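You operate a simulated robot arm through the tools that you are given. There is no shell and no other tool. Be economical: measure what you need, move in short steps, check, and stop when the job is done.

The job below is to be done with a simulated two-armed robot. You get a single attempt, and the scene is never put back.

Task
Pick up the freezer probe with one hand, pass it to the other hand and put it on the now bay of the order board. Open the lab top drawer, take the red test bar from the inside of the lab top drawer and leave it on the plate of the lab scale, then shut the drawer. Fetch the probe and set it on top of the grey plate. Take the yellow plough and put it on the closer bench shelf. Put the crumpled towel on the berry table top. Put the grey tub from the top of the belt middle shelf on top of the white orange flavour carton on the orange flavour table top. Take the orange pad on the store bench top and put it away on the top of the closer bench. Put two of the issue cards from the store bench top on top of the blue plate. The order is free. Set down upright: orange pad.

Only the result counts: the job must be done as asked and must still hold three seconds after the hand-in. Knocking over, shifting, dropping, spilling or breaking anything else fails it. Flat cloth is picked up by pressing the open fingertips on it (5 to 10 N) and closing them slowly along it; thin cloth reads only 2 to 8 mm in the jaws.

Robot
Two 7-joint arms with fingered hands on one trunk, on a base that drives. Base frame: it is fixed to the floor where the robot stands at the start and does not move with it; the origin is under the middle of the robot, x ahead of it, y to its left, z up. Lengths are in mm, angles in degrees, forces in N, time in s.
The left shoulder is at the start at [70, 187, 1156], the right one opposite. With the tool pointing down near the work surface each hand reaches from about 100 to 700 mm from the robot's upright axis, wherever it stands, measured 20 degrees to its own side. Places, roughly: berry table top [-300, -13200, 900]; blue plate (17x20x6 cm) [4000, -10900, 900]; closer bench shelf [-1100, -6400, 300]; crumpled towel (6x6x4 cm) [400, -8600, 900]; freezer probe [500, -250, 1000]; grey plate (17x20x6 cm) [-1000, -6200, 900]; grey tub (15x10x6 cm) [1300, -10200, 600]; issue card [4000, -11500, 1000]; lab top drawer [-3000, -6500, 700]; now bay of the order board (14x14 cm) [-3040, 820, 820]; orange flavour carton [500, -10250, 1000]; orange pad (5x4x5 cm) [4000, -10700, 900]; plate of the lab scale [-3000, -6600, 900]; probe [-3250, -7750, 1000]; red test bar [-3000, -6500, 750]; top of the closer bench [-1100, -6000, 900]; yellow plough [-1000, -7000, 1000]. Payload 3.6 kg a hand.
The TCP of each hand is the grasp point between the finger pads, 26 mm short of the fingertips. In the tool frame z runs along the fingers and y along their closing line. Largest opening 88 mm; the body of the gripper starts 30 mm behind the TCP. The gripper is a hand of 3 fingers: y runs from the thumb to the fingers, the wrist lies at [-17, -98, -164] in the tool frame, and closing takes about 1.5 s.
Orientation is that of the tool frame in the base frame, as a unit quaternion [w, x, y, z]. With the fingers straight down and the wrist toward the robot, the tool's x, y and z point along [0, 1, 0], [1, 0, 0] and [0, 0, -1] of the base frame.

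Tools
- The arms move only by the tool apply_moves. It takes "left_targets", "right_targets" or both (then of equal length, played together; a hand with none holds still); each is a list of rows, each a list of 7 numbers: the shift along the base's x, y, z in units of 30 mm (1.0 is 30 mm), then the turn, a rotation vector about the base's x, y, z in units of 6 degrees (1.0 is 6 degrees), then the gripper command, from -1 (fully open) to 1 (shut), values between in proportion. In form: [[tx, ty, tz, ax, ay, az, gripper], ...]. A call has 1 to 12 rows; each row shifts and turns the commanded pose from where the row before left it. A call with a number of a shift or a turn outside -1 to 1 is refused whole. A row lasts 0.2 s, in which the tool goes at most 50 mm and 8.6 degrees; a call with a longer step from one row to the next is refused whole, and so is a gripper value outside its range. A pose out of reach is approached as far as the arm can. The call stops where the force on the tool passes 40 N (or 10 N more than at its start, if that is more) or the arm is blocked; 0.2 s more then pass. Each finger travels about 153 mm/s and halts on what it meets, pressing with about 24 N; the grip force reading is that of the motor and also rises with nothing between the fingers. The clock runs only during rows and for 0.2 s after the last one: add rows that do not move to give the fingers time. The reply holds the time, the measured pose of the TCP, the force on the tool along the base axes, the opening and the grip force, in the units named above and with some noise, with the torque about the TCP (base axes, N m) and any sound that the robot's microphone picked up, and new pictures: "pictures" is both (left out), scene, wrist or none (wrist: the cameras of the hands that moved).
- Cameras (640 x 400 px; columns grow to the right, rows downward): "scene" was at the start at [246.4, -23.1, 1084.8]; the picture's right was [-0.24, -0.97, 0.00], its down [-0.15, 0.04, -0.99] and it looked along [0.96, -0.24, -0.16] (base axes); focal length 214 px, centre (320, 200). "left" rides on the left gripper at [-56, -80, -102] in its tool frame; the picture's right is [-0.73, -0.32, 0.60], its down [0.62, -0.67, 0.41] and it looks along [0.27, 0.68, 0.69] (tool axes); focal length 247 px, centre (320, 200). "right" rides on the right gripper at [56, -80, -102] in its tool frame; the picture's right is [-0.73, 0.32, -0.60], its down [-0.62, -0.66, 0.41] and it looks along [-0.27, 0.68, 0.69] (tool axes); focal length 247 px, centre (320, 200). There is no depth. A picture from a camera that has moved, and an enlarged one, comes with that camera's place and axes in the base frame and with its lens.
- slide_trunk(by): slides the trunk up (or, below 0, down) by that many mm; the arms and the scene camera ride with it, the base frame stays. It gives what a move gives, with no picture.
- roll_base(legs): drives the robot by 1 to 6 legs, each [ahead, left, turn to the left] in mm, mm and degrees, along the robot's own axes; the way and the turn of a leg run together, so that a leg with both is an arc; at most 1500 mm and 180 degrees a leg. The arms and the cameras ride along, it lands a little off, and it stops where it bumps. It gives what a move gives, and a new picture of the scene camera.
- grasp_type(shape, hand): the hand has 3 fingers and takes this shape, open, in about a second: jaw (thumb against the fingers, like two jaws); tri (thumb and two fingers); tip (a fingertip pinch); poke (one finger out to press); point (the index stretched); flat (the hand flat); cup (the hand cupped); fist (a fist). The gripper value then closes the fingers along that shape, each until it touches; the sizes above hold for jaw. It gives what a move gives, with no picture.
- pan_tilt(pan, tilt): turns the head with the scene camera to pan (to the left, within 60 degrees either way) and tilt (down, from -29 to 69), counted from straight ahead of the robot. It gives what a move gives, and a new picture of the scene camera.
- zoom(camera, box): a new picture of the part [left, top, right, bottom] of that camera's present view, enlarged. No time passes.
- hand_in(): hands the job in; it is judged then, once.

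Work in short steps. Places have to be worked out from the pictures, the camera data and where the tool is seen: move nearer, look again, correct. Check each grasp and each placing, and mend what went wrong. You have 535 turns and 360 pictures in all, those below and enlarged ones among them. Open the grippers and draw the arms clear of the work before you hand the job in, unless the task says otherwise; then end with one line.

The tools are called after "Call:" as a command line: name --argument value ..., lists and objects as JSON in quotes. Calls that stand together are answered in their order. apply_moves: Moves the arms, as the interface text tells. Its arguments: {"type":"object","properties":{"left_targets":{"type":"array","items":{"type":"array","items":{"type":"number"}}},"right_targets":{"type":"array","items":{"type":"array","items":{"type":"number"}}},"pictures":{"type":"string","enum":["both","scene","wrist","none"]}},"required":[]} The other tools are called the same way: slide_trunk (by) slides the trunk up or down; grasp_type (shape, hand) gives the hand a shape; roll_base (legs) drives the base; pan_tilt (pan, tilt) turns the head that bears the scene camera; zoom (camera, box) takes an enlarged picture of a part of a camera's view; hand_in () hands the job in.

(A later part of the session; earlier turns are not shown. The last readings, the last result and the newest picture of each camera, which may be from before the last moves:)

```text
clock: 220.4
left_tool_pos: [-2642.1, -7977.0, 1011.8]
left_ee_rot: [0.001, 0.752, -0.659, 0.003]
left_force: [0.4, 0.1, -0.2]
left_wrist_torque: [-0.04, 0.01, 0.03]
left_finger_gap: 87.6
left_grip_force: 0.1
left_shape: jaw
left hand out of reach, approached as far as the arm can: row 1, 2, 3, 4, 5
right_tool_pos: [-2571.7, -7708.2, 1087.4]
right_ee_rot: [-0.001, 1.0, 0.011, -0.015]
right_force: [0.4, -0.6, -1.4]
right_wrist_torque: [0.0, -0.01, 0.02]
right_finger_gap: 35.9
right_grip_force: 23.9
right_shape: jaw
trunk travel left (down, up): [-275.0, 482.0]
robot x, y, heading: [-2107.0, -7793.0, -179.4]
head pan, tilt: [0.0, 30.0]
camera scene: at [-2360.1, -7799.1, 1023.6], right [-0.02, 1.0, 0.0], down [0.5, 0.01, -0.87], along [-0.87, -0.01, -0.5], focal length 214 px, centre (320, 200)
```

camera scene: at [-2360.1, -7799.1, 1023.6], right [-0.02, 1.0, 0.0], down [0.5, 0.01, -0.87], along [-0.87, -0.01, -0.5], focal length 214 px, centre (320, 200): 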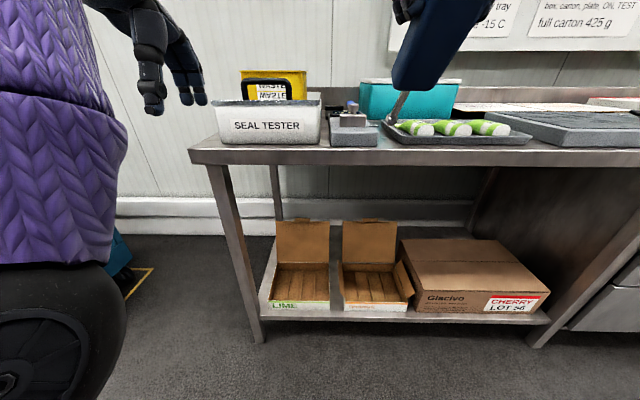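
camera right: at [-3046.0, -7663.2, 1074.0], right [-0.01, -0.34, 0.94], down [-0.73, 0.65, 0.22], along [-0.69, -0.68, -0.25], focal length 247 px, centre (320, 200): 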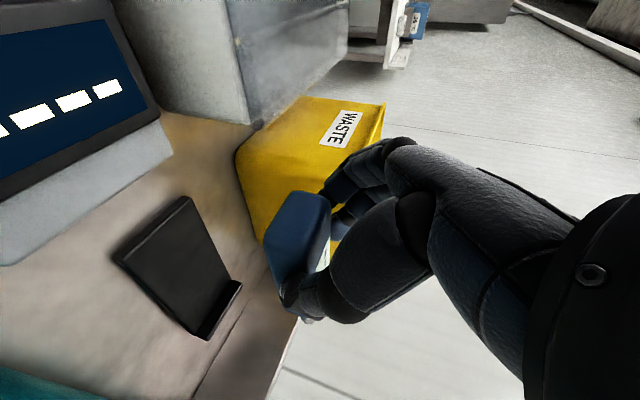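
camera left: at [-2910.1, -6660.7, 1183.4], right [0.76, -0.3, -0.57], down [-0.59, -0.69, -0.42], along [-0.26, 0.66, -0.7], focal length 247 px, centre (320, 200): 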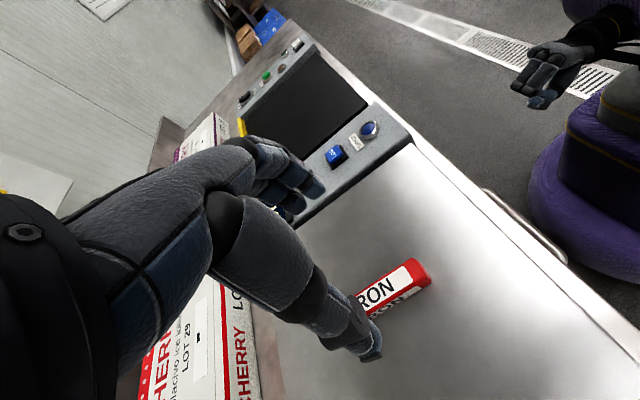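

Good enough. Turn to face +y, and look toward the closer bench.

Call:
roll_base --legs '[[0, 0, -90]]'

Call:
pan_tilt --pan -40 --tilt 15

```text
clock: 224.7
left_tool_pos: [-2285.0, -7257.1, 1011.4]
left_ee_rot: [-0.002, -0.062, 0.998, -0.001]
left_force: [0.6, 0.5, -0.7]
left_wrist_torque: [0.01, 0.02, 0.0]
left_finger_gap: 87.6
left_grip_force: 0.1
left_shape: jaw
right_tool_pos: [-2016.6, -7329.4, 1086.1]
right_ee_rot: [-0.012, 0.714, -0.7, -0.011]
right_force: [0.1, 0.2, -2.5]
right_wrist_torque: [0.01, 0.03, -0.01]
right_finger_gap: 35.9
right_grip_force: 23.7
right_shape: jaw
trunk travel left (down, up): [-275.0, 482.0]
robot x, y, heading: [-2108.8, -7791.4, 90.5]
head pan, tilt: [0.0, 30.0]
camera scene: at [-2109.7, -7542.7, 1023.6], right [1.0, 0.01, 0.0], down [0.0, -0.5, -0.87], along [-0.01, 0.87, -0.5], focal length 214 px, centre (320, 200)
```

scene: 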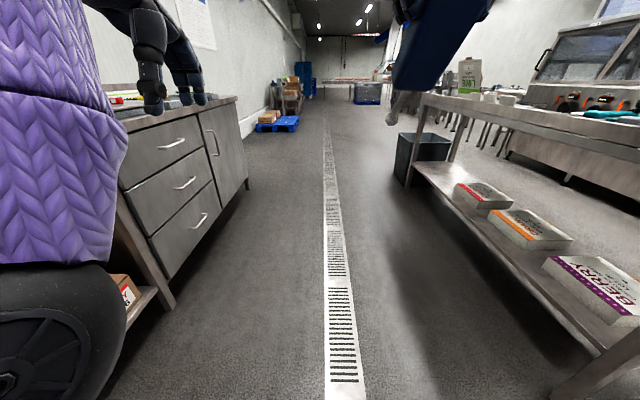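

```text
clock: 225.8
left_tool_pos: [-2285.0, -7256.6, 1012.0]
left_ee_rot: [-0.002, -0.063, 0.998, -0.002]
left_force: [-0.1, -0.1, 0.1]
left_wrist_torque: [0.0, 0.02, 0.03]
left_finger_gap: 87.6
left_grip_force: 0.0
left_shape: jaw
right_tool_pos: [-2017.4, -7331.0, 1086.4]
right_ee_rot: [-0.012, 0.713, -0.701, -0.011]
right_force: [0.3, 0.2, -0.6]
right_wrist_torque: [0.0, 0.01, -0.02]
right_finger_gap: 35.9
right_grip_force: 24.0
right_shape: jaw
trunk travel left (down, up): [-275.0, 482.0]
robot x, y, heading: [-2109.4, -7793.1, 90.6]
head pan, tilt: [-40.0, 15.0]
camera scene: at [-2049.6, -7561.0, 1047.7], right [0.77, -0.64, 0.0], down [-0.16, -0.2, -0.97], along [0.61, 0.75, -0.26], focal length 214 px, centre (320, 200)
```

scene: 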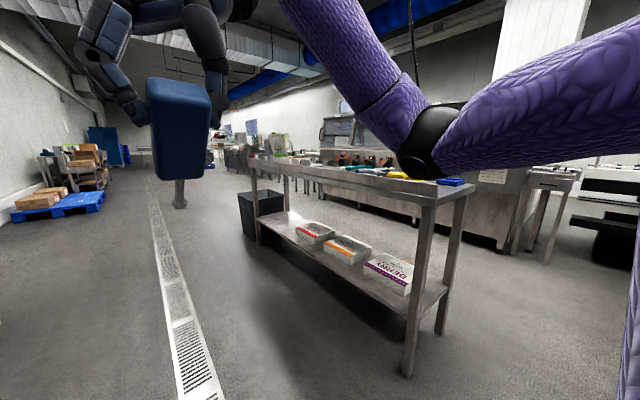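

Drive up beside the bench and turn to face it.

Call:
roll_base --legs '[[900, 0, 0], [760, 0, 0], [0, 0, -90]]'

Call:
pan_tilt --pan 0 --tilt 20

```text
clock: 238.0
left_tool_pos: [-1593.2, -5973.7, 1012.2]
left_ee_rot: [-0.002, 0.664, 0.747, 0.001]
left_force: [-0.7, 0.2, -0.1]
left_wrist_torque: [0.0, -0.02, 0.01]
left_finger_gap: 87.6
left_grip_force: 0.0
left_shape: jaw
right_tool_pos: [-1668.4, -6241.8, 1086.7]
right_ee_rot: [0.016, -0.005, 1.0, 0.0]
right_force: [0.3, 0.3, -1.0]
right_wrist_torque: [-0.01, -0.03, -0.01]
right_finger_gap: 35.7
right_grip_force: 24.1
right_shape: jaw
trunk travel left (down, up): [-275.0, 482.0]
robot x, y, heading: [-2134.3, -6146.9, -0.0]
head pan, tilt: [-40.0, 15.0]
camera scene: at [-1900.5, -6209.7, 1047.8], right [-0.64, -0.77, 0.0], down [-0.2, 0.17, -0.97], along [0.74, -0.62, -0.26], focal length 214 px, centre (320, 200)
```

scene: 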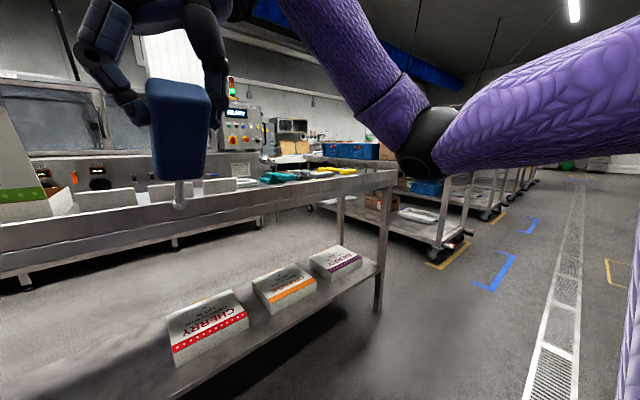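

```text
clock: 239.1
left_tool_pos: [-1593.1, -5974.0, 1012.7]
left_ee_rot: [-0.001, 0.664, 0.748, -0.001]
left_force: [-0.3, 0.2, -0.7]
left_wrist_torque: [0.02, 0.0, 0.0]
left_finger_gap: 87.6
left_grip_force: 0.2
left_shape: jaw
right_tool_pos: [-1667.7, -6241.0, 1085.1]
right_ee_rot: [0.016, -0.005, 1.0, -0.001]
right_force: [0.4, -0.1, -0.5]
right_wrist_torque: [-0.02, 0.02, -0.01]
right_finger_gap: 36.0
right_grip_force: 23.7
right_shape: jaw
trunk travel left (down, up): [-275.0, 482.0]
robot x, y, heading: [-2131.5, -6145.9, 0.4]
head pan, tilt: [0.0, 20.0]
camera scene: at [-1879.1, -6149.7, 1039.6], right [0.0, -1.0, 0.0], down [-0.34, 0.0, -0.94], along [0.94, 0.0, -0.34], focal length 214 px, centre (320, 200)
```

scene: 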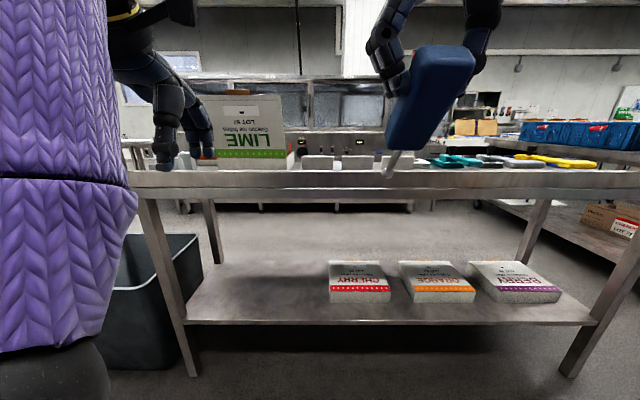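

Raise the trunk for a downward look at the bench top.

Call:
slide_trunk --by 200

Call:
pan_tilt --pan 0 --tilt 28

```text
clock: 241.3
left_tool_pos: [-1594.4, -5974.9, 1211.0]
left_ee_rot: [-0.002, 0.664, 0.748, 0.0]
left_force: [0.2, 0.5, 0.5]
left_wrist_torque: [0.05, 0.0, -0.03]
left_finger_gap: 88.0
left_grip_force: 0.2
left_shape: jaw
right_tool_pos: [-1667.3, -6241.4, 1285.5]
right_ee_rot: [0.016, -0.005, 1.0, 0.0]
right_force: [-0.6, -0.4, -1.0]
right_wrist_torque: [0.02, -0.02, 0.0]
right_finger_gap: 35.9
right_grip_force: 24.7
right_shape: jaw
trunk travel left (down, up): [-475.0, 282.0]
robot x, y, heading: [-2137.4, -6148.7, 0.2]
head pan, tilt: [0.0, 20.0]
```

```text
clock: 241.9
left_tool_pos: [-1595.0, -5975.0, 1211.7]
left_ee_rot: [-0.002, 0.664, 0.748, 0.0]
left_force: [-0.4, 0.1, -0.4]
left_wrist_torque: [0.01, -0.01, -0.03]
left_finger_gap: 88.1
left_grip_force: 0.0
left_shape: jaw
right_tool_pos: [-1668.6, -6241.5, 1286.6]
right_ee_rot: [0.016, -0.006, 1.0, -0.001]
right_force: [-0.5, -0.2, -1.3]
right_wrist_torque: [-0.03, 0.01, -0.01]
right_finger_gap: 35.8
right_grip_force: 23.4
right_shape: jaw
trunk travel left (down, up): [-475.0, 282.0]
robot x, y, heading: [-2134.0, -6151.3, 0.5]
head pan, tilt: [0.0, 28.0]
camera scene: at [-1905.5, -6149.6, 1240.4], right [0.0, -1.0, 0.0], down [-0.47, 0.0, -0.88], along [0.88, 0.0, -0.47], focal length 214 px, centre (320, 200)
```

scene: 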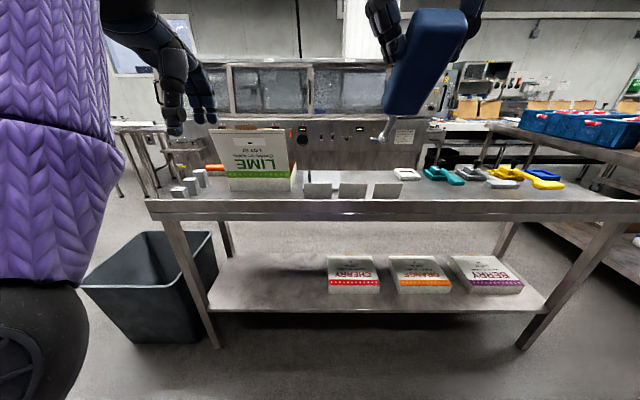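

Call:
zoom --camera "scene" --box '[140, 110, 360, 230]'

Call:
zoom --camera "scene" --box '[350, 120, 640, 230]'

```text
2.91 times, centred on (250, 170) of scene
camera zoom: at [-1905.5, -6149.6, 1240.4], right [0.0, -1.0, 0.0], down [-0.47, 0.0, -0.88], along [0.88, 0.0, -0.47], focal length 624 px, centre (524, 287)
```

zoom: 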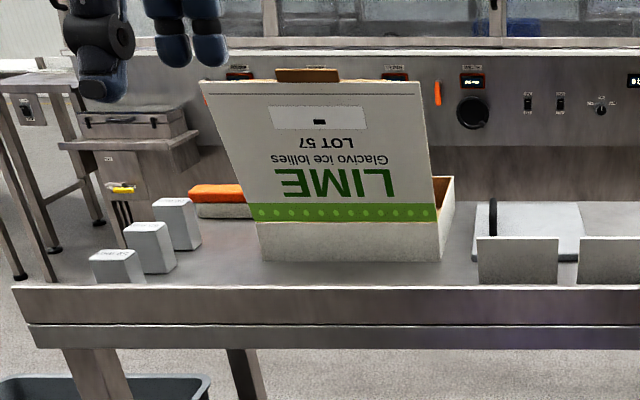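

```text
2.21 times, centred on (495, 175) of scene
camera zoom: at [-1905.5, -6149.6, 1240.4], right [0.0, -1.0, 0.0], down [-0.47, 0.0, -0.88], along [0.88, 0.0, -0.47], focal length 473 px, centre (-66, 255)
```

zoom: 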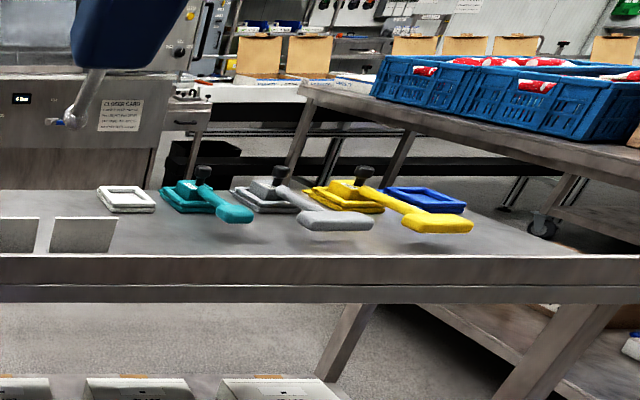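

Drive closer to see the plates from above.

Call:
roll_base --legs '[[430, 0, 0]]'

Call:
pan_tilt --pan 0 --tilt 42

```text
clock: 244.6
left_tool_pos: [-1166.0, -5972.3, 1210.8]
left_ee_rot: [-0.002, 0.664, 0.747, 0.0]
left_force: [0.2, -0.2, -0.5]
left_wrist_torque: [0.02, 0.03, 0.02]
left_finger_gap: 87.8
left_grip_force: 0.0
left_shape: jaw
right_tool_pos: [-1239.8, -6242.7, 1286.4]
right_ee_rot: [0.016, -0.005, 1.0, 0.0]
right_force: [0.5, -0.3, -1.9]
right_wrist_torque: [0.02, 0.03, 0.01]
right_finger_gap: 35.6
right_grip_force: 23.7
right_shape: jaw
trunk travel left (down, up): [-475.0, 282.0]
robot x, y, heading: [-1705.8, -6146.3, 0.0]
head pan, tilt: [0.0, 28.0]
camera scene: at [-1476.9, -6148.9, 1240.2], right [0.0, -1.0, 0.0], down [-0.47, 0.0, -0.88], along [0.88, 0.0, -0.47], focal length 214 px, centre (320, 200)
```

scene: 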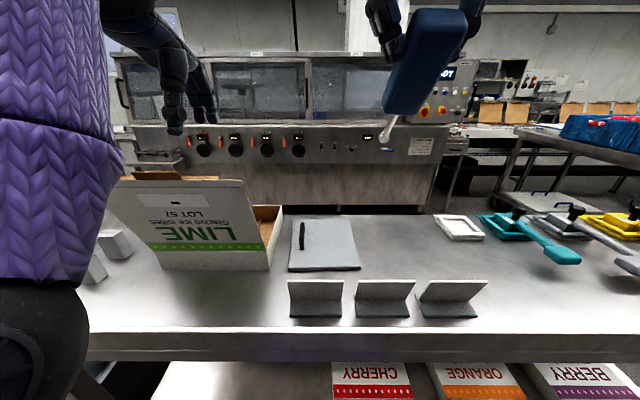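

```text
clock: 245.3
left_tool_pos: [-1166.8, -5973.0, 1211.5]
left_ee_rot: [-0.002, 0.664, 0.748, 0.001]
left_force: [-0.2, -0.6, 0.7]
left_wrist_torque: [0.0, 0.0, -0.02]
left_finger_gap: 87.6
left_grip_force: 0.1
left_shape: jaw
right_tool_pos: [-1241.1, -6240.5, 1286.1]
right_ee_rot: [0.016, -0.005, 1.0, -0.001]
right_force: [-0.2, 0.0, -1.4]
right_wrist_torque: [-0.01, 0.04, 0.02]
right_finger_gap: 35.8
right_grip_force: 24.3
right_shape: jaw
trunk travel left (down, up): [-475.0, 282.0]
robot x, y, heading: [-1703.5, -6149.5, 0.2]
head pan, tilt: [0.0, 42.0]
camera scene: at [-1485.4, -6149.0, 1219.0], right [0.0, -1.0, 0.0], down [-0.67, 0.0, -0.74], along [0.74, 0.0, -0.67], focal length 214 px, centre (320, 200)
```

scene: 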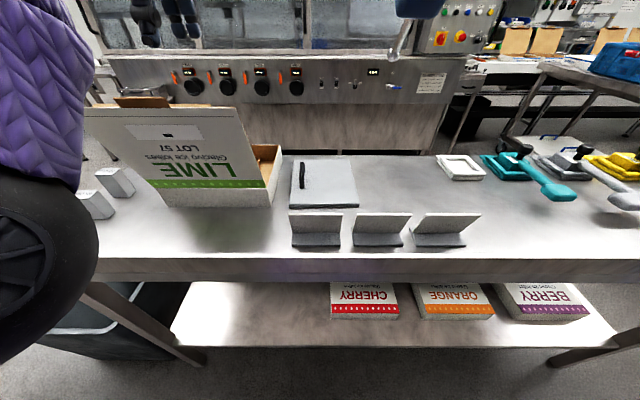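

Call:
zoom --camera "scene" --box '[270, 140, 490, 260]'

```text
2.91 times, centred on (380, 200) of scene
camera zoom: at [-1485.4, -6149.0, 1219.0], right [0.0, -1.0, 0.0], down [-0.67, 0.0, -0.74], along [0.74, 0.0, -0.67], focal length 624 px, centre (146, 200)
```

zoom: 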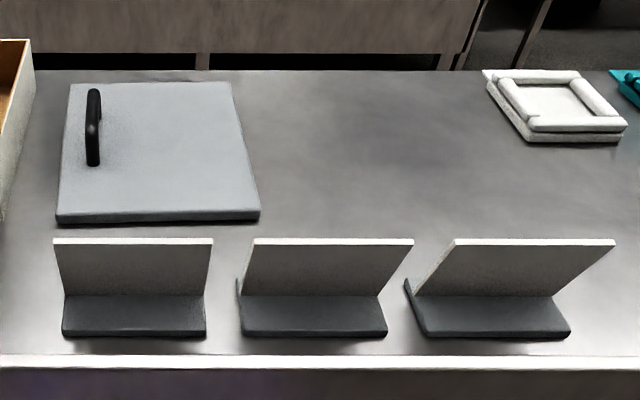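

The grey plate: center ≈(-1045,-6160), handle on its left/back. I'll bring the probe above the plate's right half, pitching the hand back to the grasp pitch so the probe is level.

Call:
apply_moves --right_targets '[[0.75, 0.25, 0, 0, -1, 0, 1], [0.75, 0.25, 0, 0, -1, 0, 1], [0.75, 0.25, -0.3, 0, -1, 0, 1], [0.75, 0.25, -0.3, 0, -1, 0, 1], [0.75, 0.25, -0.3, 0, -1, 0, 1], [0.75, 0.25, -0.3, 0, -1, 0, 1], [0.75, 0.25, -0.3, 0, -1, 0, 1], [0.75, 0.25, -0.3, 0, -1, 0, 1]]' --pictures "none"

Call:
slide_trunk --by -100

Call:
apply_moves --right_targets '[[0, 0, 0, 0, 0, 0, 1]]'

```text
clock: 247.1
left_tool_pos: [-1166.2, -5972.9, 1211.4]
left_ee_rot: [-0.002, 0.665, 0.747, 0.0]
left_force: [0.4, -0.2, 0.0]
left_wrist_torque: [0.01, -0.01, 0.01]
left_finger_gap: 88.0
left_grip_force: 0.1
left_shape: jaw
right_tool_pos: [-1059.9, -6182.1, 1232.8]
right_ee_rot: [0.423, -0.004, 0.906, -0.003]
right_force: [-0.8, -0.7, -1.8]
right_wrist_torque: [0.0, 0.02, 0.01]
right_finger_gap: 35.9
right_grip_force: 24.0
right_shape: jaw
trunk travel left (down, up): [-475.0, 282.0]
robot x, y, heading: [-1704.9, -6150.0, 0.2]
head pan, tilt: [0.0, 42.0]
```

```text
clock: 248.5
left_tool_pos: [-1166.8, -5974.7, 1112.6]
left_ee_rot: [-0.002, 0.664, 0.747, 0.0]
left_force: [-0.8, 0.3, 0.2]
left_wrist_torque: [0.0, 0.03, -0.01]
left_finger_gap: 87.9
left_grip_force: 0.1
left_shape: jaw
right_tool_pos: [-1060.0, -6180.2, 1133.6]
right_ee_rot: [0.421, -0.004, 0.907, -0.004]
right_force: [-0.4, 0.5, -1.4]
right_wrist_torque: [-0.02, 0.08, 0.02]
right_finger_gap: 35.7
right_grip_force: 24.2
right_shape: jaw
trunk travel left (down, up): [-375.0, 382.0]
robot x, y, heading: [-1703.8, -6149.4, -0.2]
head pan, tilt: [0.0, 42.0]
```

```text
clock: 248.9
left_tool_pos: [-1166.2, -5973.0, 1112.3]
left_ee_rot: [-0.002, 0.665, 0.747, 0.001]
left_force: [0.0, 0.0, 0.9]
left_wrist_torque: [0.02, 0.02, -0.03]
left_finger_gap: 87.7
left_grip_force: 0.1
left_shape: jaw
right_tool_pos: [-1060.5, -6179.9, 1132.4]
right_ee_rot: [0.421, -0.004, 0.907, -0.003]
right_force: [-0.2, -0.3, -1.4]
right_wrist_torque: [0.0, 0.04, 0.02]
right_finger_gap: 35.8
right_grip_force: 23.8
right_shape: jaw
trunk travel left (down, up): [-375.0, 382.0]
robot x, y, heading: [-1702.6, -6150.5, 0.5]
head pan, tilt: [0.0, 42.0]
camera scene: at [-1475.6, -6148.9, 1113.4], right [0.0, -1.0, 0.0], down [-0.67, 0.0, -0.74], along [0.74, 0.0, -0.67], focal length 214 px, centre (320, 200)
camera right: at [-1173.3, -6261.6, 1154.3], right [0.01, 0.33, 0.94], down [0.72, -0.66, 0.22], along [0.69, 0.68, -0.24], focal length 247 px, centre (320, 200)
```

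scene: 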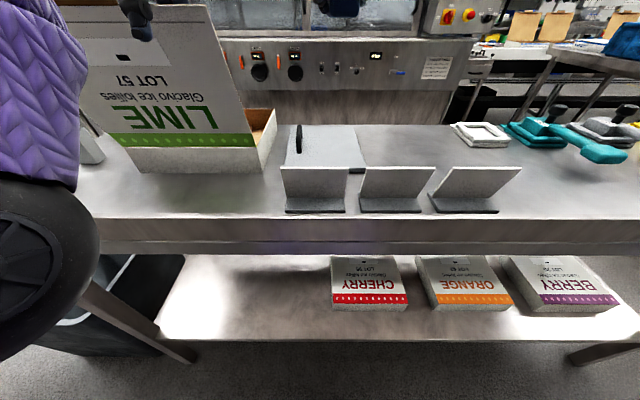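
right: 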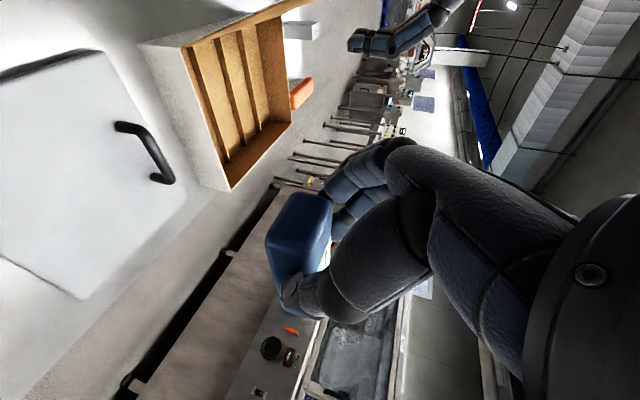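

Plate center ≈(-1037,-6165). Descend over its right half.

Call:
apply_moves --right_targets '[[0, -0.2, -0.9, 0, 0, 0, 1], [0, 0, -1, 0, 0, 0, 1], [0, 0, -1, 0, 0, 0, 1], [0, 0, -1, 0, 0, 0, 1], [0, 0, -1, 0, 0, 0, 1], [0, 0, -0.8, 0, 0, 0, 1]]'

```text
clock: 250.3
left_tool_pos: [-1165.3, -5974.3, 1111.6]
left_ee_rot: [-0.002, 0.664, 0.747, 0.0]
left_force: [-0.3, 0.0, 0.6]
left_wrist_torque: [0.0, 0.0, -0.01]
left_finger_gap: 87.8
left_grip_force: 0.0
left_shape: jaw
right_tool_pos: [-1059.8, -6187.1, 961.2]
right_ee_rot: [0.42, -0.004, 0.907, -0.002]
right_force: [-0.1, 0.2, -2.1]
right_wrist_torque: [0.0, 0.05, -0.01]
right_finger_gap: 36.1
right_grip_force: 24.0
right_shape: jaw
trunk travel left (down, up): [-375.0, 382.0]
robot x, y, heading: [-1705.7, -6149.6, 0.0]
head pan, tilt: [0.0, 42.0]
camera scene: at [-1475.4, -6148.9, 1113.3], right [0.0, -1.0, 0.0], down [-0.67, 0.0, -0.74], along [0.74, 0.0, -0.67], focal length 214 px, centre (320, 200)
camera right: at [-1173.1, -6267.4, 983.0], right [0.01, 0.33, 0.94], down [0.72, -0.66, 0.22], along [0.69, 0.68, -0.25], focal length 247 px, centre (320, 200)
```

scene: 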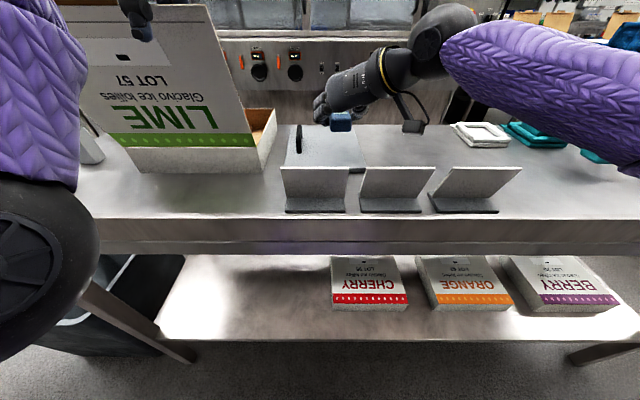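
right: 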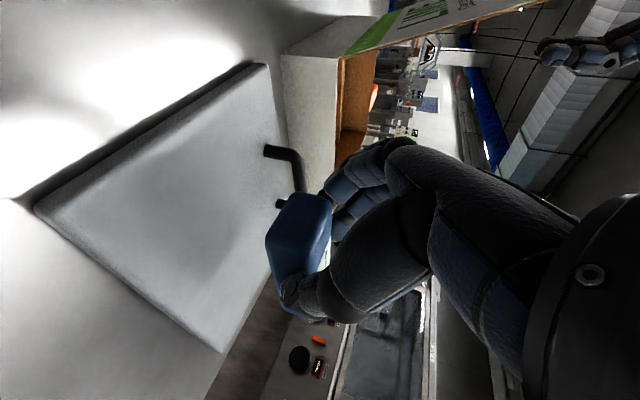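

Call:
apply_moves --right_targets '[[0, 0.2, -0.5, 0, 0, 0, 1], [0, 0.1, -0.3, 0, 0, 0, 1], [0, 0, -0.2, 0, 0, 0, 1], [0, 0, -0.15, 0, 0, 0, 1]]' --pictures "none"

```text
clock: 251.3
left_tool_pos: [-1166.4, -5974.3, 1111.7]
left_ee_rot: [-0.003, 0.665, 0.747, 0.0]
left_force: [-0.3, -0.4, -0.7]
left_wrist_torque: [0.01, 0.03, -0.01]
left_finger_gap: 87.8
left_grip_force: 0.1
left_shape: jaw
right_tool_pos: [-1061.0, -6176.9, 926.3]
right_ee_rot: [0.421, -0.004, 0.907, -0.002]
right_force: [0.6, 0.0, -0.3]
right_wrist_torque: [0.0, 0.05, -0.01]
right_finger_gap: 35.9
right_grip_force: 23.8
right_shape: jaw
trunk travel left (down, up): [-375.0, 382.0]
robot x, y, heading: [-1705.5, -6145.4, 0.1]
head pan, tilt: [0.0, 42.0]
```

Call:
apply_moves --right_targets '[[0, 0, -0.15, 0, 0, 0, 1], [0, 0, -0.15, 0, 0, 0, 1], [0, 0, -0.15, 0, 0, 0, 1]]'

```text
clock: 252.1
left_tool_pos: [-1166.0, -5974.6, 1112.1]
left_ee_rot: [-0.002, 0.665, 0.746, 0.001]
left_force: [0.5, -0.2, 0.5]
left_wrist_torque: [0.02, 0.02, 0.0]
left_finger_gap: 87.9
left_grip_force: 0.1
left_shape: jaw
right_tool_pos: [-1061.5, -6177.8, 913.0]
right_ee_rot: [0.421, -0.004, 0.907, -0.003]
right_force: [-0.5, 0.2, -0.9]
right_wrist_torque: [-0.02, 0.03, 0.02]
right_finger_gap: 35.6
right_grip_force: 23.8
right_shape: jaw
trunk travel left (down, up): [-375.0, 382.0]
robot x, y, heading: [-1703.2, -6148.3, 0.3]
head pan, tilt: [0.0, 42.0]
camera scene: at [-1475.5, -6148.9, 1113.3], right [0.0, -1.0, 0.0], down [-0.67, 0.0, -0.74], along [0.74, 0.0, -0.67], focal length 214 px, centre (320, 200)
camera right: at [-1173.6, -6258.8, 934.8], right [0.01, 0.33, 0.94], down [0.72, -0.66, 0.22], along [0.69, 0.68, -0.25], focal length 247 px, centre (320, 200)
```

scene: 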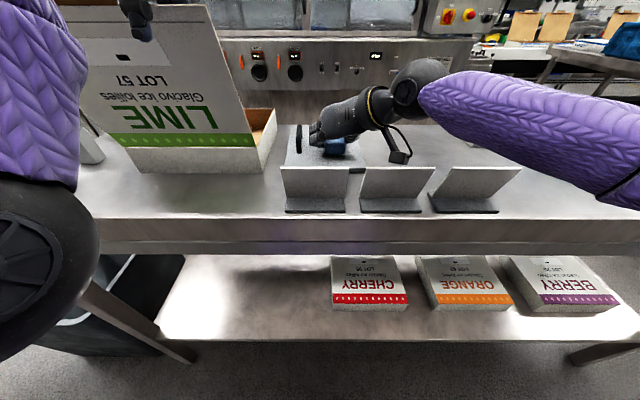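
right: 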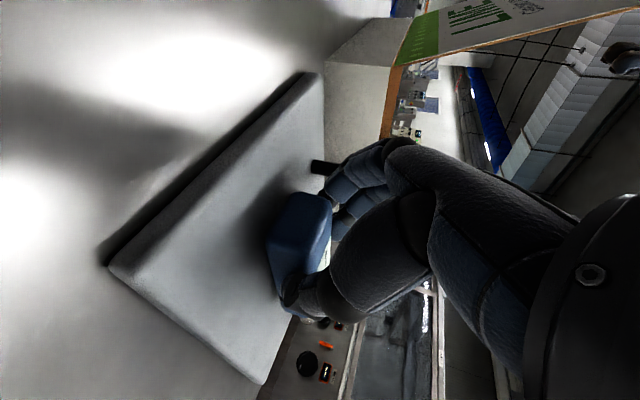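

Call:
apply_moves --right_targets '[[0, 0, -0.15, 0, 0, 0, 1], [0, 0, -0.15, 0, 0, 0, 1], [0, 0, -0.15, 0, 0, 0, 1]]' --pictures "none"

```text
clock: 252.9
left_tool_pos: [-1167.0, -5974.0, 1113.2]
left_ee_rot: [-0.001, 0.665, 0.747, 0.001]
left_force: [0.2, 0.2, 0.0]
left_wrist_torque: [0.0, 0.01, 0.0]
left_finger_gap: 87.7
left_grip_force: 0.0
left_shape: jaw
right_tool_pos: [-1060.4, -6177.1, 903.8]
right_ee_rot: [0.425, -0.003, 0.905, -0.001]
right_force: [-4.0, -3.0, 13.4]
right_wrist_torque: [0.06, -0.17, -0.12]
right_finger_gap: 36.1
right_grip_force: 24.0
right_shape: jaw
trunk travel left (down, up): [-375.0, 382.0]
robot x, y, heading: [-1705.1, -6146.1, 0.1]
head pan, tilt: [0.0, 42.0]
```

Contact (13 N). Ease up 2 mm and release, then withdraw up.

Call:
apply_moves --right_targets '[[0, 0, 0.1, 0, 0, 0, 0.4], [0, 0, 0, 0, 0, 0, 0], [0, 0, 0, 0, 0, 0, -0.25], [0, 0, 0, 0, 0, 0, -0.25], [-0.2, 0, 0.4, 0, 0, 0, -0.25], [-0.4, 0, 0.8, 0, 0, 0, -0.25], [-0.4, 0, 1, 0, 0, 0, -0.25], [-0.4, 0, 1, 0, 0, 0, -0.6]]'

```text
clock: 254.7
left_tool_pos: [-1166.3, -5974.1, 1112.2]
left_ee_rot: [-0.002, 0.665, 0.747, 0.0]
left_force: [0.6, -0.7, -0.7]
left_wrist_torque: [0.0, -0.01, -0.01]
left_finger_gap: 87.9
left_grip_force: 0.1
left_shape: jaw
right_tool_pos: [-1100.7, -6177.8, 998.5]
right_ee_rot: [0.421, -0.004, 0.907, -0.002]
right_force: [0.5, 0.6, 0.0]
right_wrist_torque: [-0.03, 0.0, -0.03]
right_finger_gap: 70.4
right_grip_force: 0.1
right_shape: jaw
trunk travel left (down, up): [-375.0, 382.0]
robot x, y, heading: [-1702.5, -6149.2, 0.2]
head pan, tilt: [0.0, 42.0]
camera scene: at [-1475.9, -6149.0, 1113.4], right [0.0, -1.0, 0.0], down [-0.67, 0.0, -0.74], along [0.74, 0.0, -0.67], focal length 214 px, centre (320, 200)
camera right: at [-1214.4, -6259.2, 1019.5], right [0.02, 0.33, 0.94], down [0.72, -0.66, 0.22], along [0.69, 0.68, -0.25], focal length 247 px, centre (320, 200)
```

scene: 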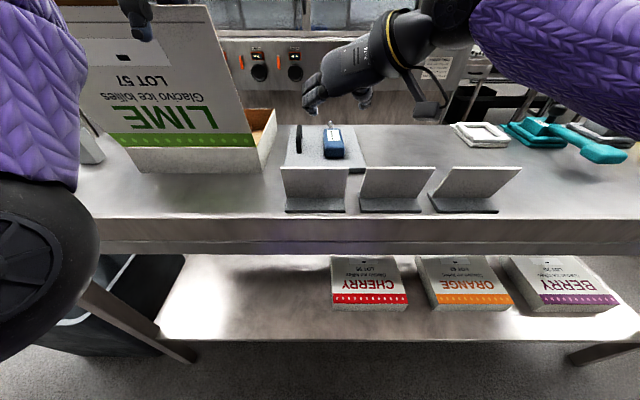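
right: 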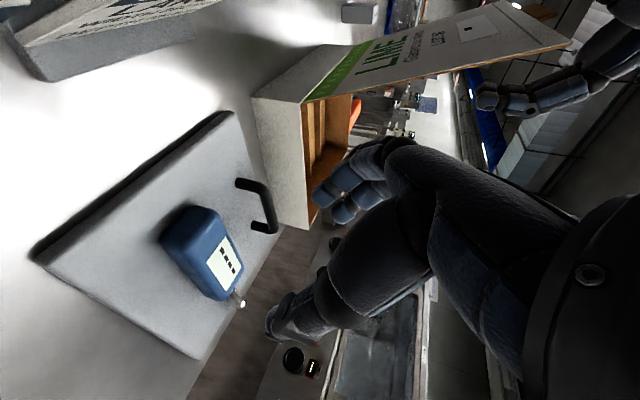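

Probe sits well on the plate. Retract the right hand, back off and move right toward the ploughs.

Call:
apply_moves --right_targets '[[-1, 0, 0.8, 0, 1, 0, -1], [-1, 0, 0.8, 0, 1, 0, -1], [-1, 0, 0.8, 0, 1, 0, -1], [-1, 0, 0.5, 0, 1, 0, -1], [-0.5, -0.5, 0, 0, 1, 0, -1], [0, -0.5, 0, 0, 1, 0, -1], [0, -0.5, 0, 0, 1, 0, -1], [0, -0.5, 0, 0, 1, 0, -1], [0, 0, 0, 0, 0.4, 0, -1]]' --pictures "none"

Call:
roll_base --legs '[[-150, 0, 0], [0, -780, 0]]'

```text
clock: 256.7
left_tool_pos: [-1165.1, -5973.9, 1111.5]
left_ee_rot: [-0.003, 0.664, 0.748, 0.0]
left_force: [0.4, -0.5, -0.8]
left_wrist_torque: [0.01, 0.02, 0.0]
left_finger_gap: 87.8
left_grip_force: 0.1
left_shape: jaw
right_tool_pos: [-1237.0, -6238.1, 1085.6]
right_ee_rot: [-0.005, -0.005, 1.0, 0.0]
right_force: [0.3, 1.1, 0.8]
right_wrist_torque: [-0.03, 0.01, 0.0]
right_finger_gap: 87.8
right_grip_force: 0.0
right_shape: jaw
trunk travel left (down, up): [-375.0, 382.0]
robot x, y, heading: [-1703.4, -6149.8, -0.0]
head pan, tilt: [0.0, 42.0]
```

```text
clock: 261.8
left_tool_pos: [-1318.5, -6757.7, 1112.1]
left_ee_rot: [-0.002, 0.667, 0.745, 0.001]
left_force: [-0.2, -0.3, 0.4]
left_wrist_torque: [0.02, -0.01, 0.0]
left_finger_gap: 87.8
left_grip_force: 0.1
left_shape: jaw
right_tool_pos: [-1388.3, -7022.2, 1084.1]
right_ee_rot: [-0.005, -0.002, 1.0, -0.001]
right_force: [0.0, -0.6, -0.5]
right_wrist_torque: [0.01, 0.03, -0.02]
right_finger_gap: 87.8
right_grip_force: 0.1
right_shape: jaw
trunk travel left (down, up): [-375.0, 382.0]
robot x, y, heading: [-1855.6, -6926.3, -0.2]
head pan, tilt: [0.0, 42.0]
camera scene: at [-1628.2, -6931.4, 1113.3], right [0.0, -1.0, 0.0], down [-0.67, 0.0, -0.74], along [0.74, 0.0, -0.67], focal length 214 px, centre (320, 200)
```

scene: 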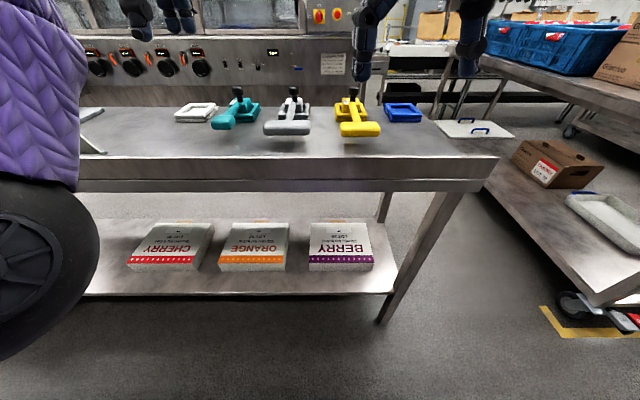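

Call:
roll_base --legs '[[230, 0, 0]]'

Call:
zoom --camera "scene" --box '[240, 60, 480, 200]'

```text
clock: 263.6
left_tool_pos: [-1079.1, -6756.1, 1111.1]
left_ee_rot: [-0.004, 0.665, 0.747, 0.0]
left_force: [-0.5, 1.2, -0.8]
left_wrist_torque: [0.0, 0.02, -0.01]
left_finger_gap: 87.7
left_grip_force: 0.0
left_shape: jaw
right_tool_pos: [-1152.2, -7021.0, 1085.7]
right_ee_rot: [-0.005, -0.004, 1.0, -0.002]
right_force: [0.2, 0.6, -0.1]
right_wrist_torque: [-0.02, 0.0, -0.03]
right_finger_gap: 87.5
right_grip_force: 0.0
right_shape: jaw
trunk travel left (down, up): [-375.0, 382.0]
robot x, y, heading: [-1623.8, -6927.3, -0.2]
head pan, tilt: [0.0, 42.0]
camera scene: at [-1390.0, -6930.9, 1113.0], right [0.0, -1.0, 0.0], down [-0.67, 0.0, -0.74], along [0.74, 0.0, -0.67], focal length 214 px, centre (320, 200)
```

scene: 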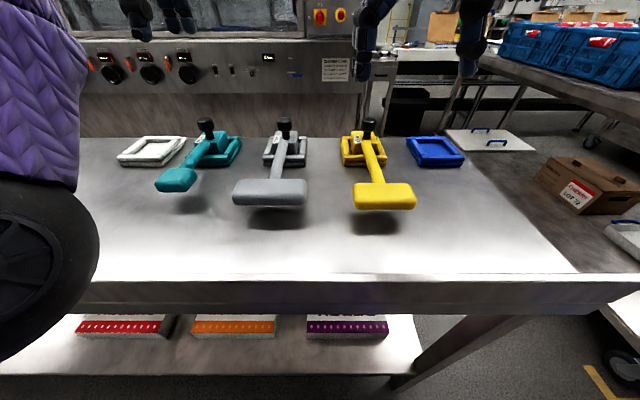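

```text
2.67 times, centred on (360, 130) of scene
camera zoom: at [-1390.0, -6930.9, 1113.0], right [0.0, -1.0, 0.0], down [-0.67, 0.0, -0.74], along [0.74, 0.0, -0.67], focal length 572 px, centre (213, 387)
```

zoom: 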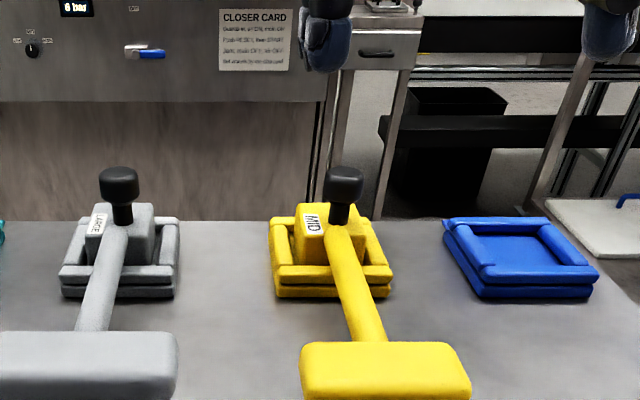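

Plough = yellow block in its nest with an arm and pad. Before grasping, fix the left arm's forward-elbow posture by extending it then drawing back.

Call:
apply_moves --left_targets '[[0.8, 0.8, 0.3, 0, 0, 0, -1], [0.8, 0.8, 0.3, 0, 0, 0, -1], [0.8, 0.8, 0.3, 0, 0, 0, -1], [0.8, 0.8, 0, 0, 0, 0, -1], [0.8, 0, 0, 0, 0, 0, -1]]' --pictures "scene"

```text
clock: 264.8
left_tool_pos: [-959.9, -6659.6, 1139.0]
left_ee_rot: [-0.001, 0.665, 0.747, 0.001]
left_force: [0.6, -0.4, 1.0]
left_wrist_torque: [0.01, -0.01, 0.0]
left_finger_gap: 87.7
left_grip_force: 0.0
left_shape: jaw
right_tool_pos: [-1151.9, -7020.8, 1085.5]
right_ee_rot: [-0.005, -0.003, 1.0, -0.001]
right_force: [-0.5, 0.1, 0.1]
right_wrist_torque: [0.01, 0.0, 0.0]
right_finger_gap: 87.7
right_grip_force: 0.1
right_shape: jaw
trunk travel left (down, up): [-375.0, 382.0]
robot x, y, heading: [-1622.4, -6924.2, 0.0]
head pan, tilt: [0.0, 42.0]
camera scene: at [-1390.9, -6931.1, 1113.3], right [0.0, -1.0, 0.0], down [-0.67, 0.0, -0.74], along [0.74, 0.0, -0.67], focal length 214 px, centre (320, 200)
```

scene: 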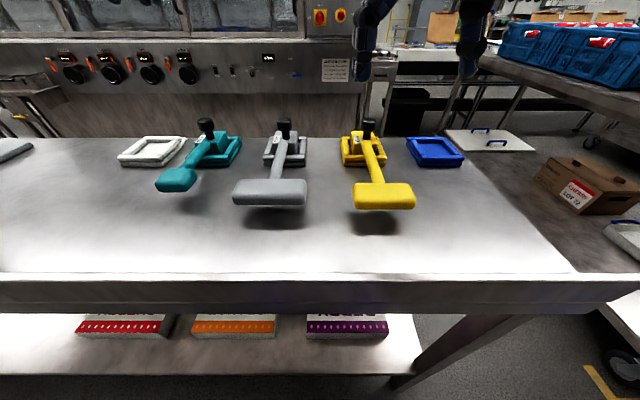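

Elbow is out of view now. Draw the left hand back in.

Call:
apply_moves --left_targets '[[-0.9, 0, 0, 0, 0, 0, -1], [-0.9, 0, 0, 0, 0, 0, -1], [-0.9, 0, 0, 0, 0, 0, -1], [-0.9, 0, 0, 0, 0, 0, -1], [-0.9, 0, 0, 0, 0, 0, -1], [-0.9, 0, 0, 0, 0, 0, -1], [-0.9, 0, 0, 0, 0, 0, -1]]' --pictures "scene"

```text
clock: 266.4
left_tool_pos: [-1112.8, -6656.4, 1132.3]
left_ee_rot: [-0.003, 0.665, 0.747, 0.001]
left_force: [-0.4, -0.5, 0.4]
left_wrist_torque: [-0.01, 0.01, -0.03]
left_finger_gap: 87.8
left_grip_force: 0.0
left_shape: jaw
left hand out of reach, approached as far as the arm can: row 6, 7
right_tool_pos: [-1153.0, -7021.2, 1085.3]
right_ee_rot: [-0.005, -0.004, 1.0, 0.0]
right_force: [-0.5, -0.5, -0.8]
right_wrist_torque: [0.0, 0.03, 0.01]
right_finger_gap: 87.9
right_grip_force: 0.0
right_shape: jaw
trunk travel left (down, up): [-375.0, 382.0]
robot x, y, heading: [-1620.2, -6929.4, -0.5]
head pan, tilt: [0.0, 42.0]
camera scene: at [-1391.3, -6931.0, 1113.4], right [0.0, -1.0, 0.0], down [-0.67, 0.0, -0.74], along [0.74, 0.0, -0.67], focal length 214 px, centre (320, 200)
```

scene: 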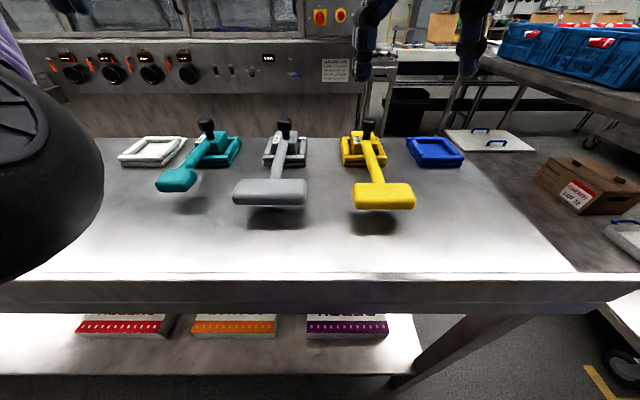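

I'll raise the left hand high so it stays clear when the trunk goes down later.

Call:
apply_moves --left_targets '[[0.3, -0.3, 0.9, 0, 0, 0, -1], [0.3, -0.3, 0.9, 0, 0, 0, -1], [0, -0.3, 0.9, 0, 0, 0, -1], [0, -0.3, 0.9, 0, 0, 0, -1], [0, 0, 0.9, 0, 0, 0, -1], [0, 0, 0.9, 0, 0, 0, -1], [0, 0, 0.9, 0, 0, 0, -1], [0, 0, 0.9, 0, 0, 0, -1]]' --pictures "scene"

```text
clock: 268.2
left_tool_pos: [-1054.5, -6677.8, 1333.9]
left_ee_rot: [-0.004, 0.666, 0.746, 0.002]
left_force: [-0.4, 0.5, 0.4]
left_wrist_torque: [-0.03, -0.02, 0.0]
left_finger_gap: 87.7
left_grip_force: 0.0
left_shape: jaw
left hand out of reach, approached as far as the arm can: row 1, 2, 3, 4, 5
right_tool_pos: [-1152.8, -7020.5, 1085.9]
right_ee_rot: [-0.004, -0.004, 1.0, -0.001]
right_force: [-0.5, 0.6, 0.4]
right_wrist_torque: [-0.01, 0.0, -0.02]
right_finger_gap: 87.6
right_grip_force: 0.0
right_shape: jaw
trunk travel left (down, up): [-375.0, 382.0]
robot x, y, heading: [-1622.9, -6927.7, 0.1]
head pan, tilt: [0.0, 42.0]
camera scene: at [-1391.5, -6931.0, 1113.4], right [0.0, -1.0, 0.0], down [-0.67, 0.0, -0.74], along [0.74, 0.0, -0.67], focal length 214 px, centre (320, 200)
```

scene: 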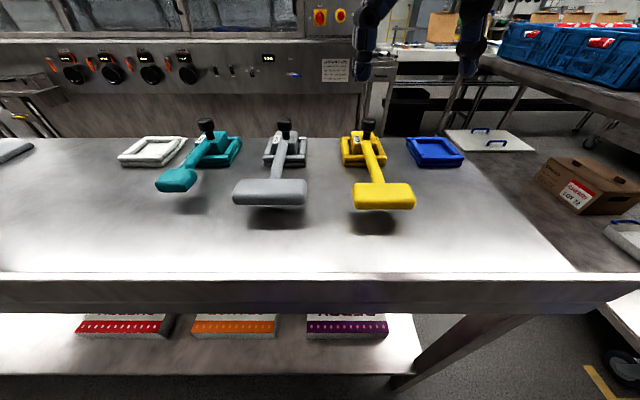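

Call:
apply_moves --right_targets '[[0.8, 0, -0.3, 0, 0, 0, -1], [0.8, 0, -0.3, 0, 0, 0, -1], [0.8, 0, -0.4, 0, 0, 0, -0.6]]' --pictures "wrist"

```text
clock: 269.0
left_tool_pos: [-1054.4, -6677.1, 1333.4]
left_ee_rot: [-0.002, 0.665, 0.746, 0.001]
left_force: [-0.1, -0.6, -1.5]
left_wrist_torque: [0.01, 0.02, 0.0]
left_finger_gap: 88.0
left_grip_force: 0.1
left_shape: jaw
right_tool_pos: [-1081.1, -7022.6, 1053.4]
right_ee_rot: [-0.005, -0.004, 1.0, -0.001]
right_force: [-0.1, 0.9, 0.3]
right_wrist_torque: [-0.02, -0.03, 0.0]
right_finger_gap: 70.6
right_grip_force: 0.1
right_shape: jaw
trunk travel left (down, up): [-375.0, 382.0]
robot x, y, heading: [-1620.6, -6928.3, -0.1]
head pan, tilt: [0.0, 42.0]
camera right: at [-1133.4, -7102.8, 1155.6], right [0.74, 0.33, 0.59], down [0.62, -0.66, -0.42], along [0.26, 0.68, -0.69], focal length 247 px, centre (320, 200)
```

right: 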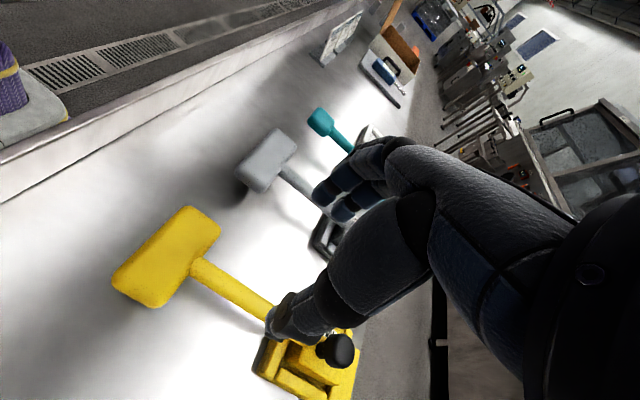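

Neck midpoint ≈(-1077,-7024,~900). Descend to z≈904 and grip.

Call:
apply_moves --right_targets '[[0, -0.05, -1, 0, 0, 0, -0.6], [0, 0, -1, 0, 0, 0, -0.6], [0, 0, -1, 0, 0, 0, -0.6], [0, 0, -1, 0, 0, 0, -0.6], [0, 0, -0.6, 0, 0, 0, -0.6], [0, 0, -0.35, 0, 0, 0, -0.6]]'

```text
clock: 270.4
left_tool_pos: [-1054.1, -6677.8, 1332.4]
left_ee_rot: [-0.003, 0.665, 0.747, 0.001]
left_force: [-0.4, -0.6, -0.4]
left_wrist_torque: [0.0, 0.04, -0.01]
left_finger_gap: 87.9
left_grip_force: 0.0
left_shape: jaw
right_tool_pos: [-1082.5, -7021.8, 906.0]
right_ee_rot: [-0.005, -0.004, 1.0, -0.001]
right_force: [0.8, -0.2, 0.4]
right_wrist_torque: [-0.02, 0.02, -0.01]
right_finger_gap: 70.8
right_grip_force: 0.1
right_shape: jaw
trunk travel left (down, up): [-375.0, 382.0]
robot x, y, heading: [-1621.9, -6933.1, -0.2]
head pan, tilt: [0.0, 42.0]
camera scene: at [-1391.2, -6930.9, 1113.3], right [0.0, -1.0, 0.0], down [-0.67, 0.0, -0.74], along [0.74, 0.0, -0.67], focal length 214 px, centre (320, 200)
camera right: at [-1135.9, -7102.7, 1007.7], right [0.74, 0.32, 0.59], down [0.62, -0.66, -0.42], along [0.26, 0.68, -0.69], focal length 247 px, centre (320, 200)
```

scene: 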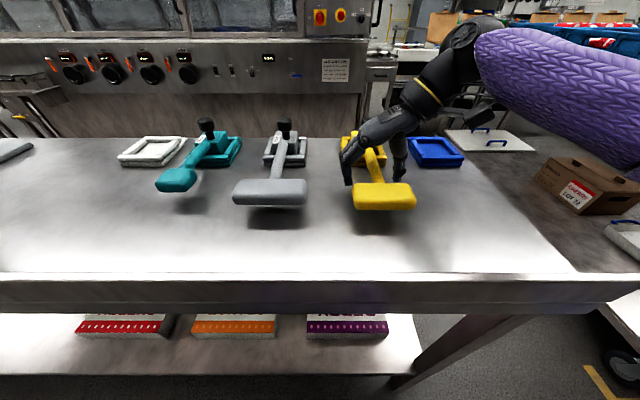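
right: 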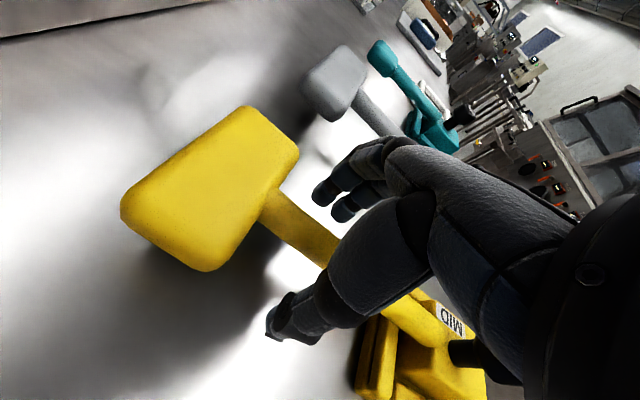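

Neck lies between the fingers at TCP level. Close.

Call:
apply_moves --right_targets '[[0, 0, 0, 0, 0, 0, 0], [0, 0, 0, 0, 0, 0, 0.6], [0, 0, 0, 0, 0, 0, 1], [0, 0, 0, 0, 0, 0, 1], [0, 0, 0, 0, 0, 0, 1]]' --pictures "none"

Call:
apply_moves --right_targets '[[0, 0, 0.4, 0, 0, 0, 1], [0, 0, 0.5, 0, 0, 0, 1], [0, 0, 0.7, 0, 0, 0, 1], [0, 0, 0.7, 0, 0, 0, 1]]'

```text
clock: 271.6
left_tool_pos: [-1054.5, -6676.6, 1332.9]
left_ee_rot: [-0.003, 0.665, 0.747, 0.001]
left_force: [0.3, 0.5, -0.4]
left_wrist_torque: [0.0, -0.01, -0.03]
left_finger_gap: 87.9
left_grip_force: 0.1
left_shape: jaw
right_tool_pos: [-1082.3, -7022.2, 906.4]
right_ee_rot: [-0.005, -0.003, 1.0, 0.0]
right_force: [0.0, 0.2, 0.0]
right_wrist_torque: [0.03, 0.05, -0.01]
right_finger_gap: 10.0
right_grip_force: 24.1
right_shape: jaw
trunk travel left (down, up): [-375.0, 382.0]
robot x, y, heading: [-1616.1, -6928.9, -0.1]
head pan, tilt: [0.0, 42.0]
```

```text
clock: 272.6
left_tool_pos: [-1054.5, -6677.4, 1333.4]
left_ee_rot: [-0.003, 0.666, 0.746, 0.001]
left_force: [-0.1, 0.1, -0.3]
left_wrist_torque: [0.0, 0.01, -0.02]
left_finger_gap: 87.7
left_grip_force: 0.0
left_shape: jaw
right_tool_pos: [-1081.0, -7022.9, 976.1]
right_ee_rot: [-0.005, -0.003, 1.0, -0.001]
right_force: [1.0, 0.8, -3.2]
right_wrist_torque: [0.07, 0.04, 0.12]
right_finger_gap: 8.6
right_grip_force: 24.7
right_shape: jaw
trunk travel left (down, up): [-375.0, 382.0]
robot x, y, heading: [-1617.2, -6930.2, 0.0]
head pan, tilt: [0.0, 42.0]
camera scene: at [-1391.0, -6930.8, 1113.3], right [0.0, -1.0, 0.0], down [-0.67, 0.0, -0.74], along [0.74, 0.0, -0.67], focal length 214 px, centre (320, 200)
camera right: at [-1134.6, -7102.8, 1076.7], right [0.74, 0.33, 0.59], down [0.62, -0.66, -0.42], along [0.26, 0.68, -0.69], focal length 247 px, centre (320, 200)
```

scene: 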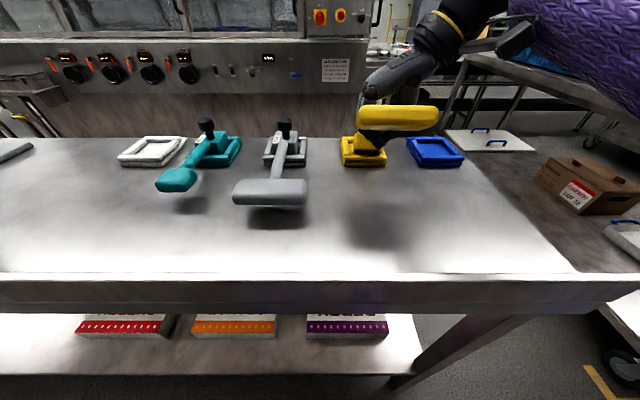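
right: 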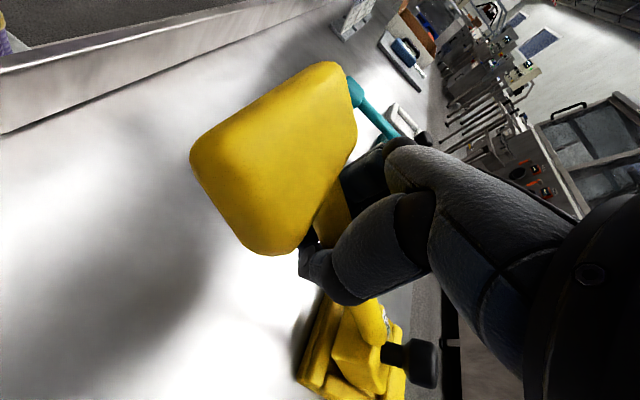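

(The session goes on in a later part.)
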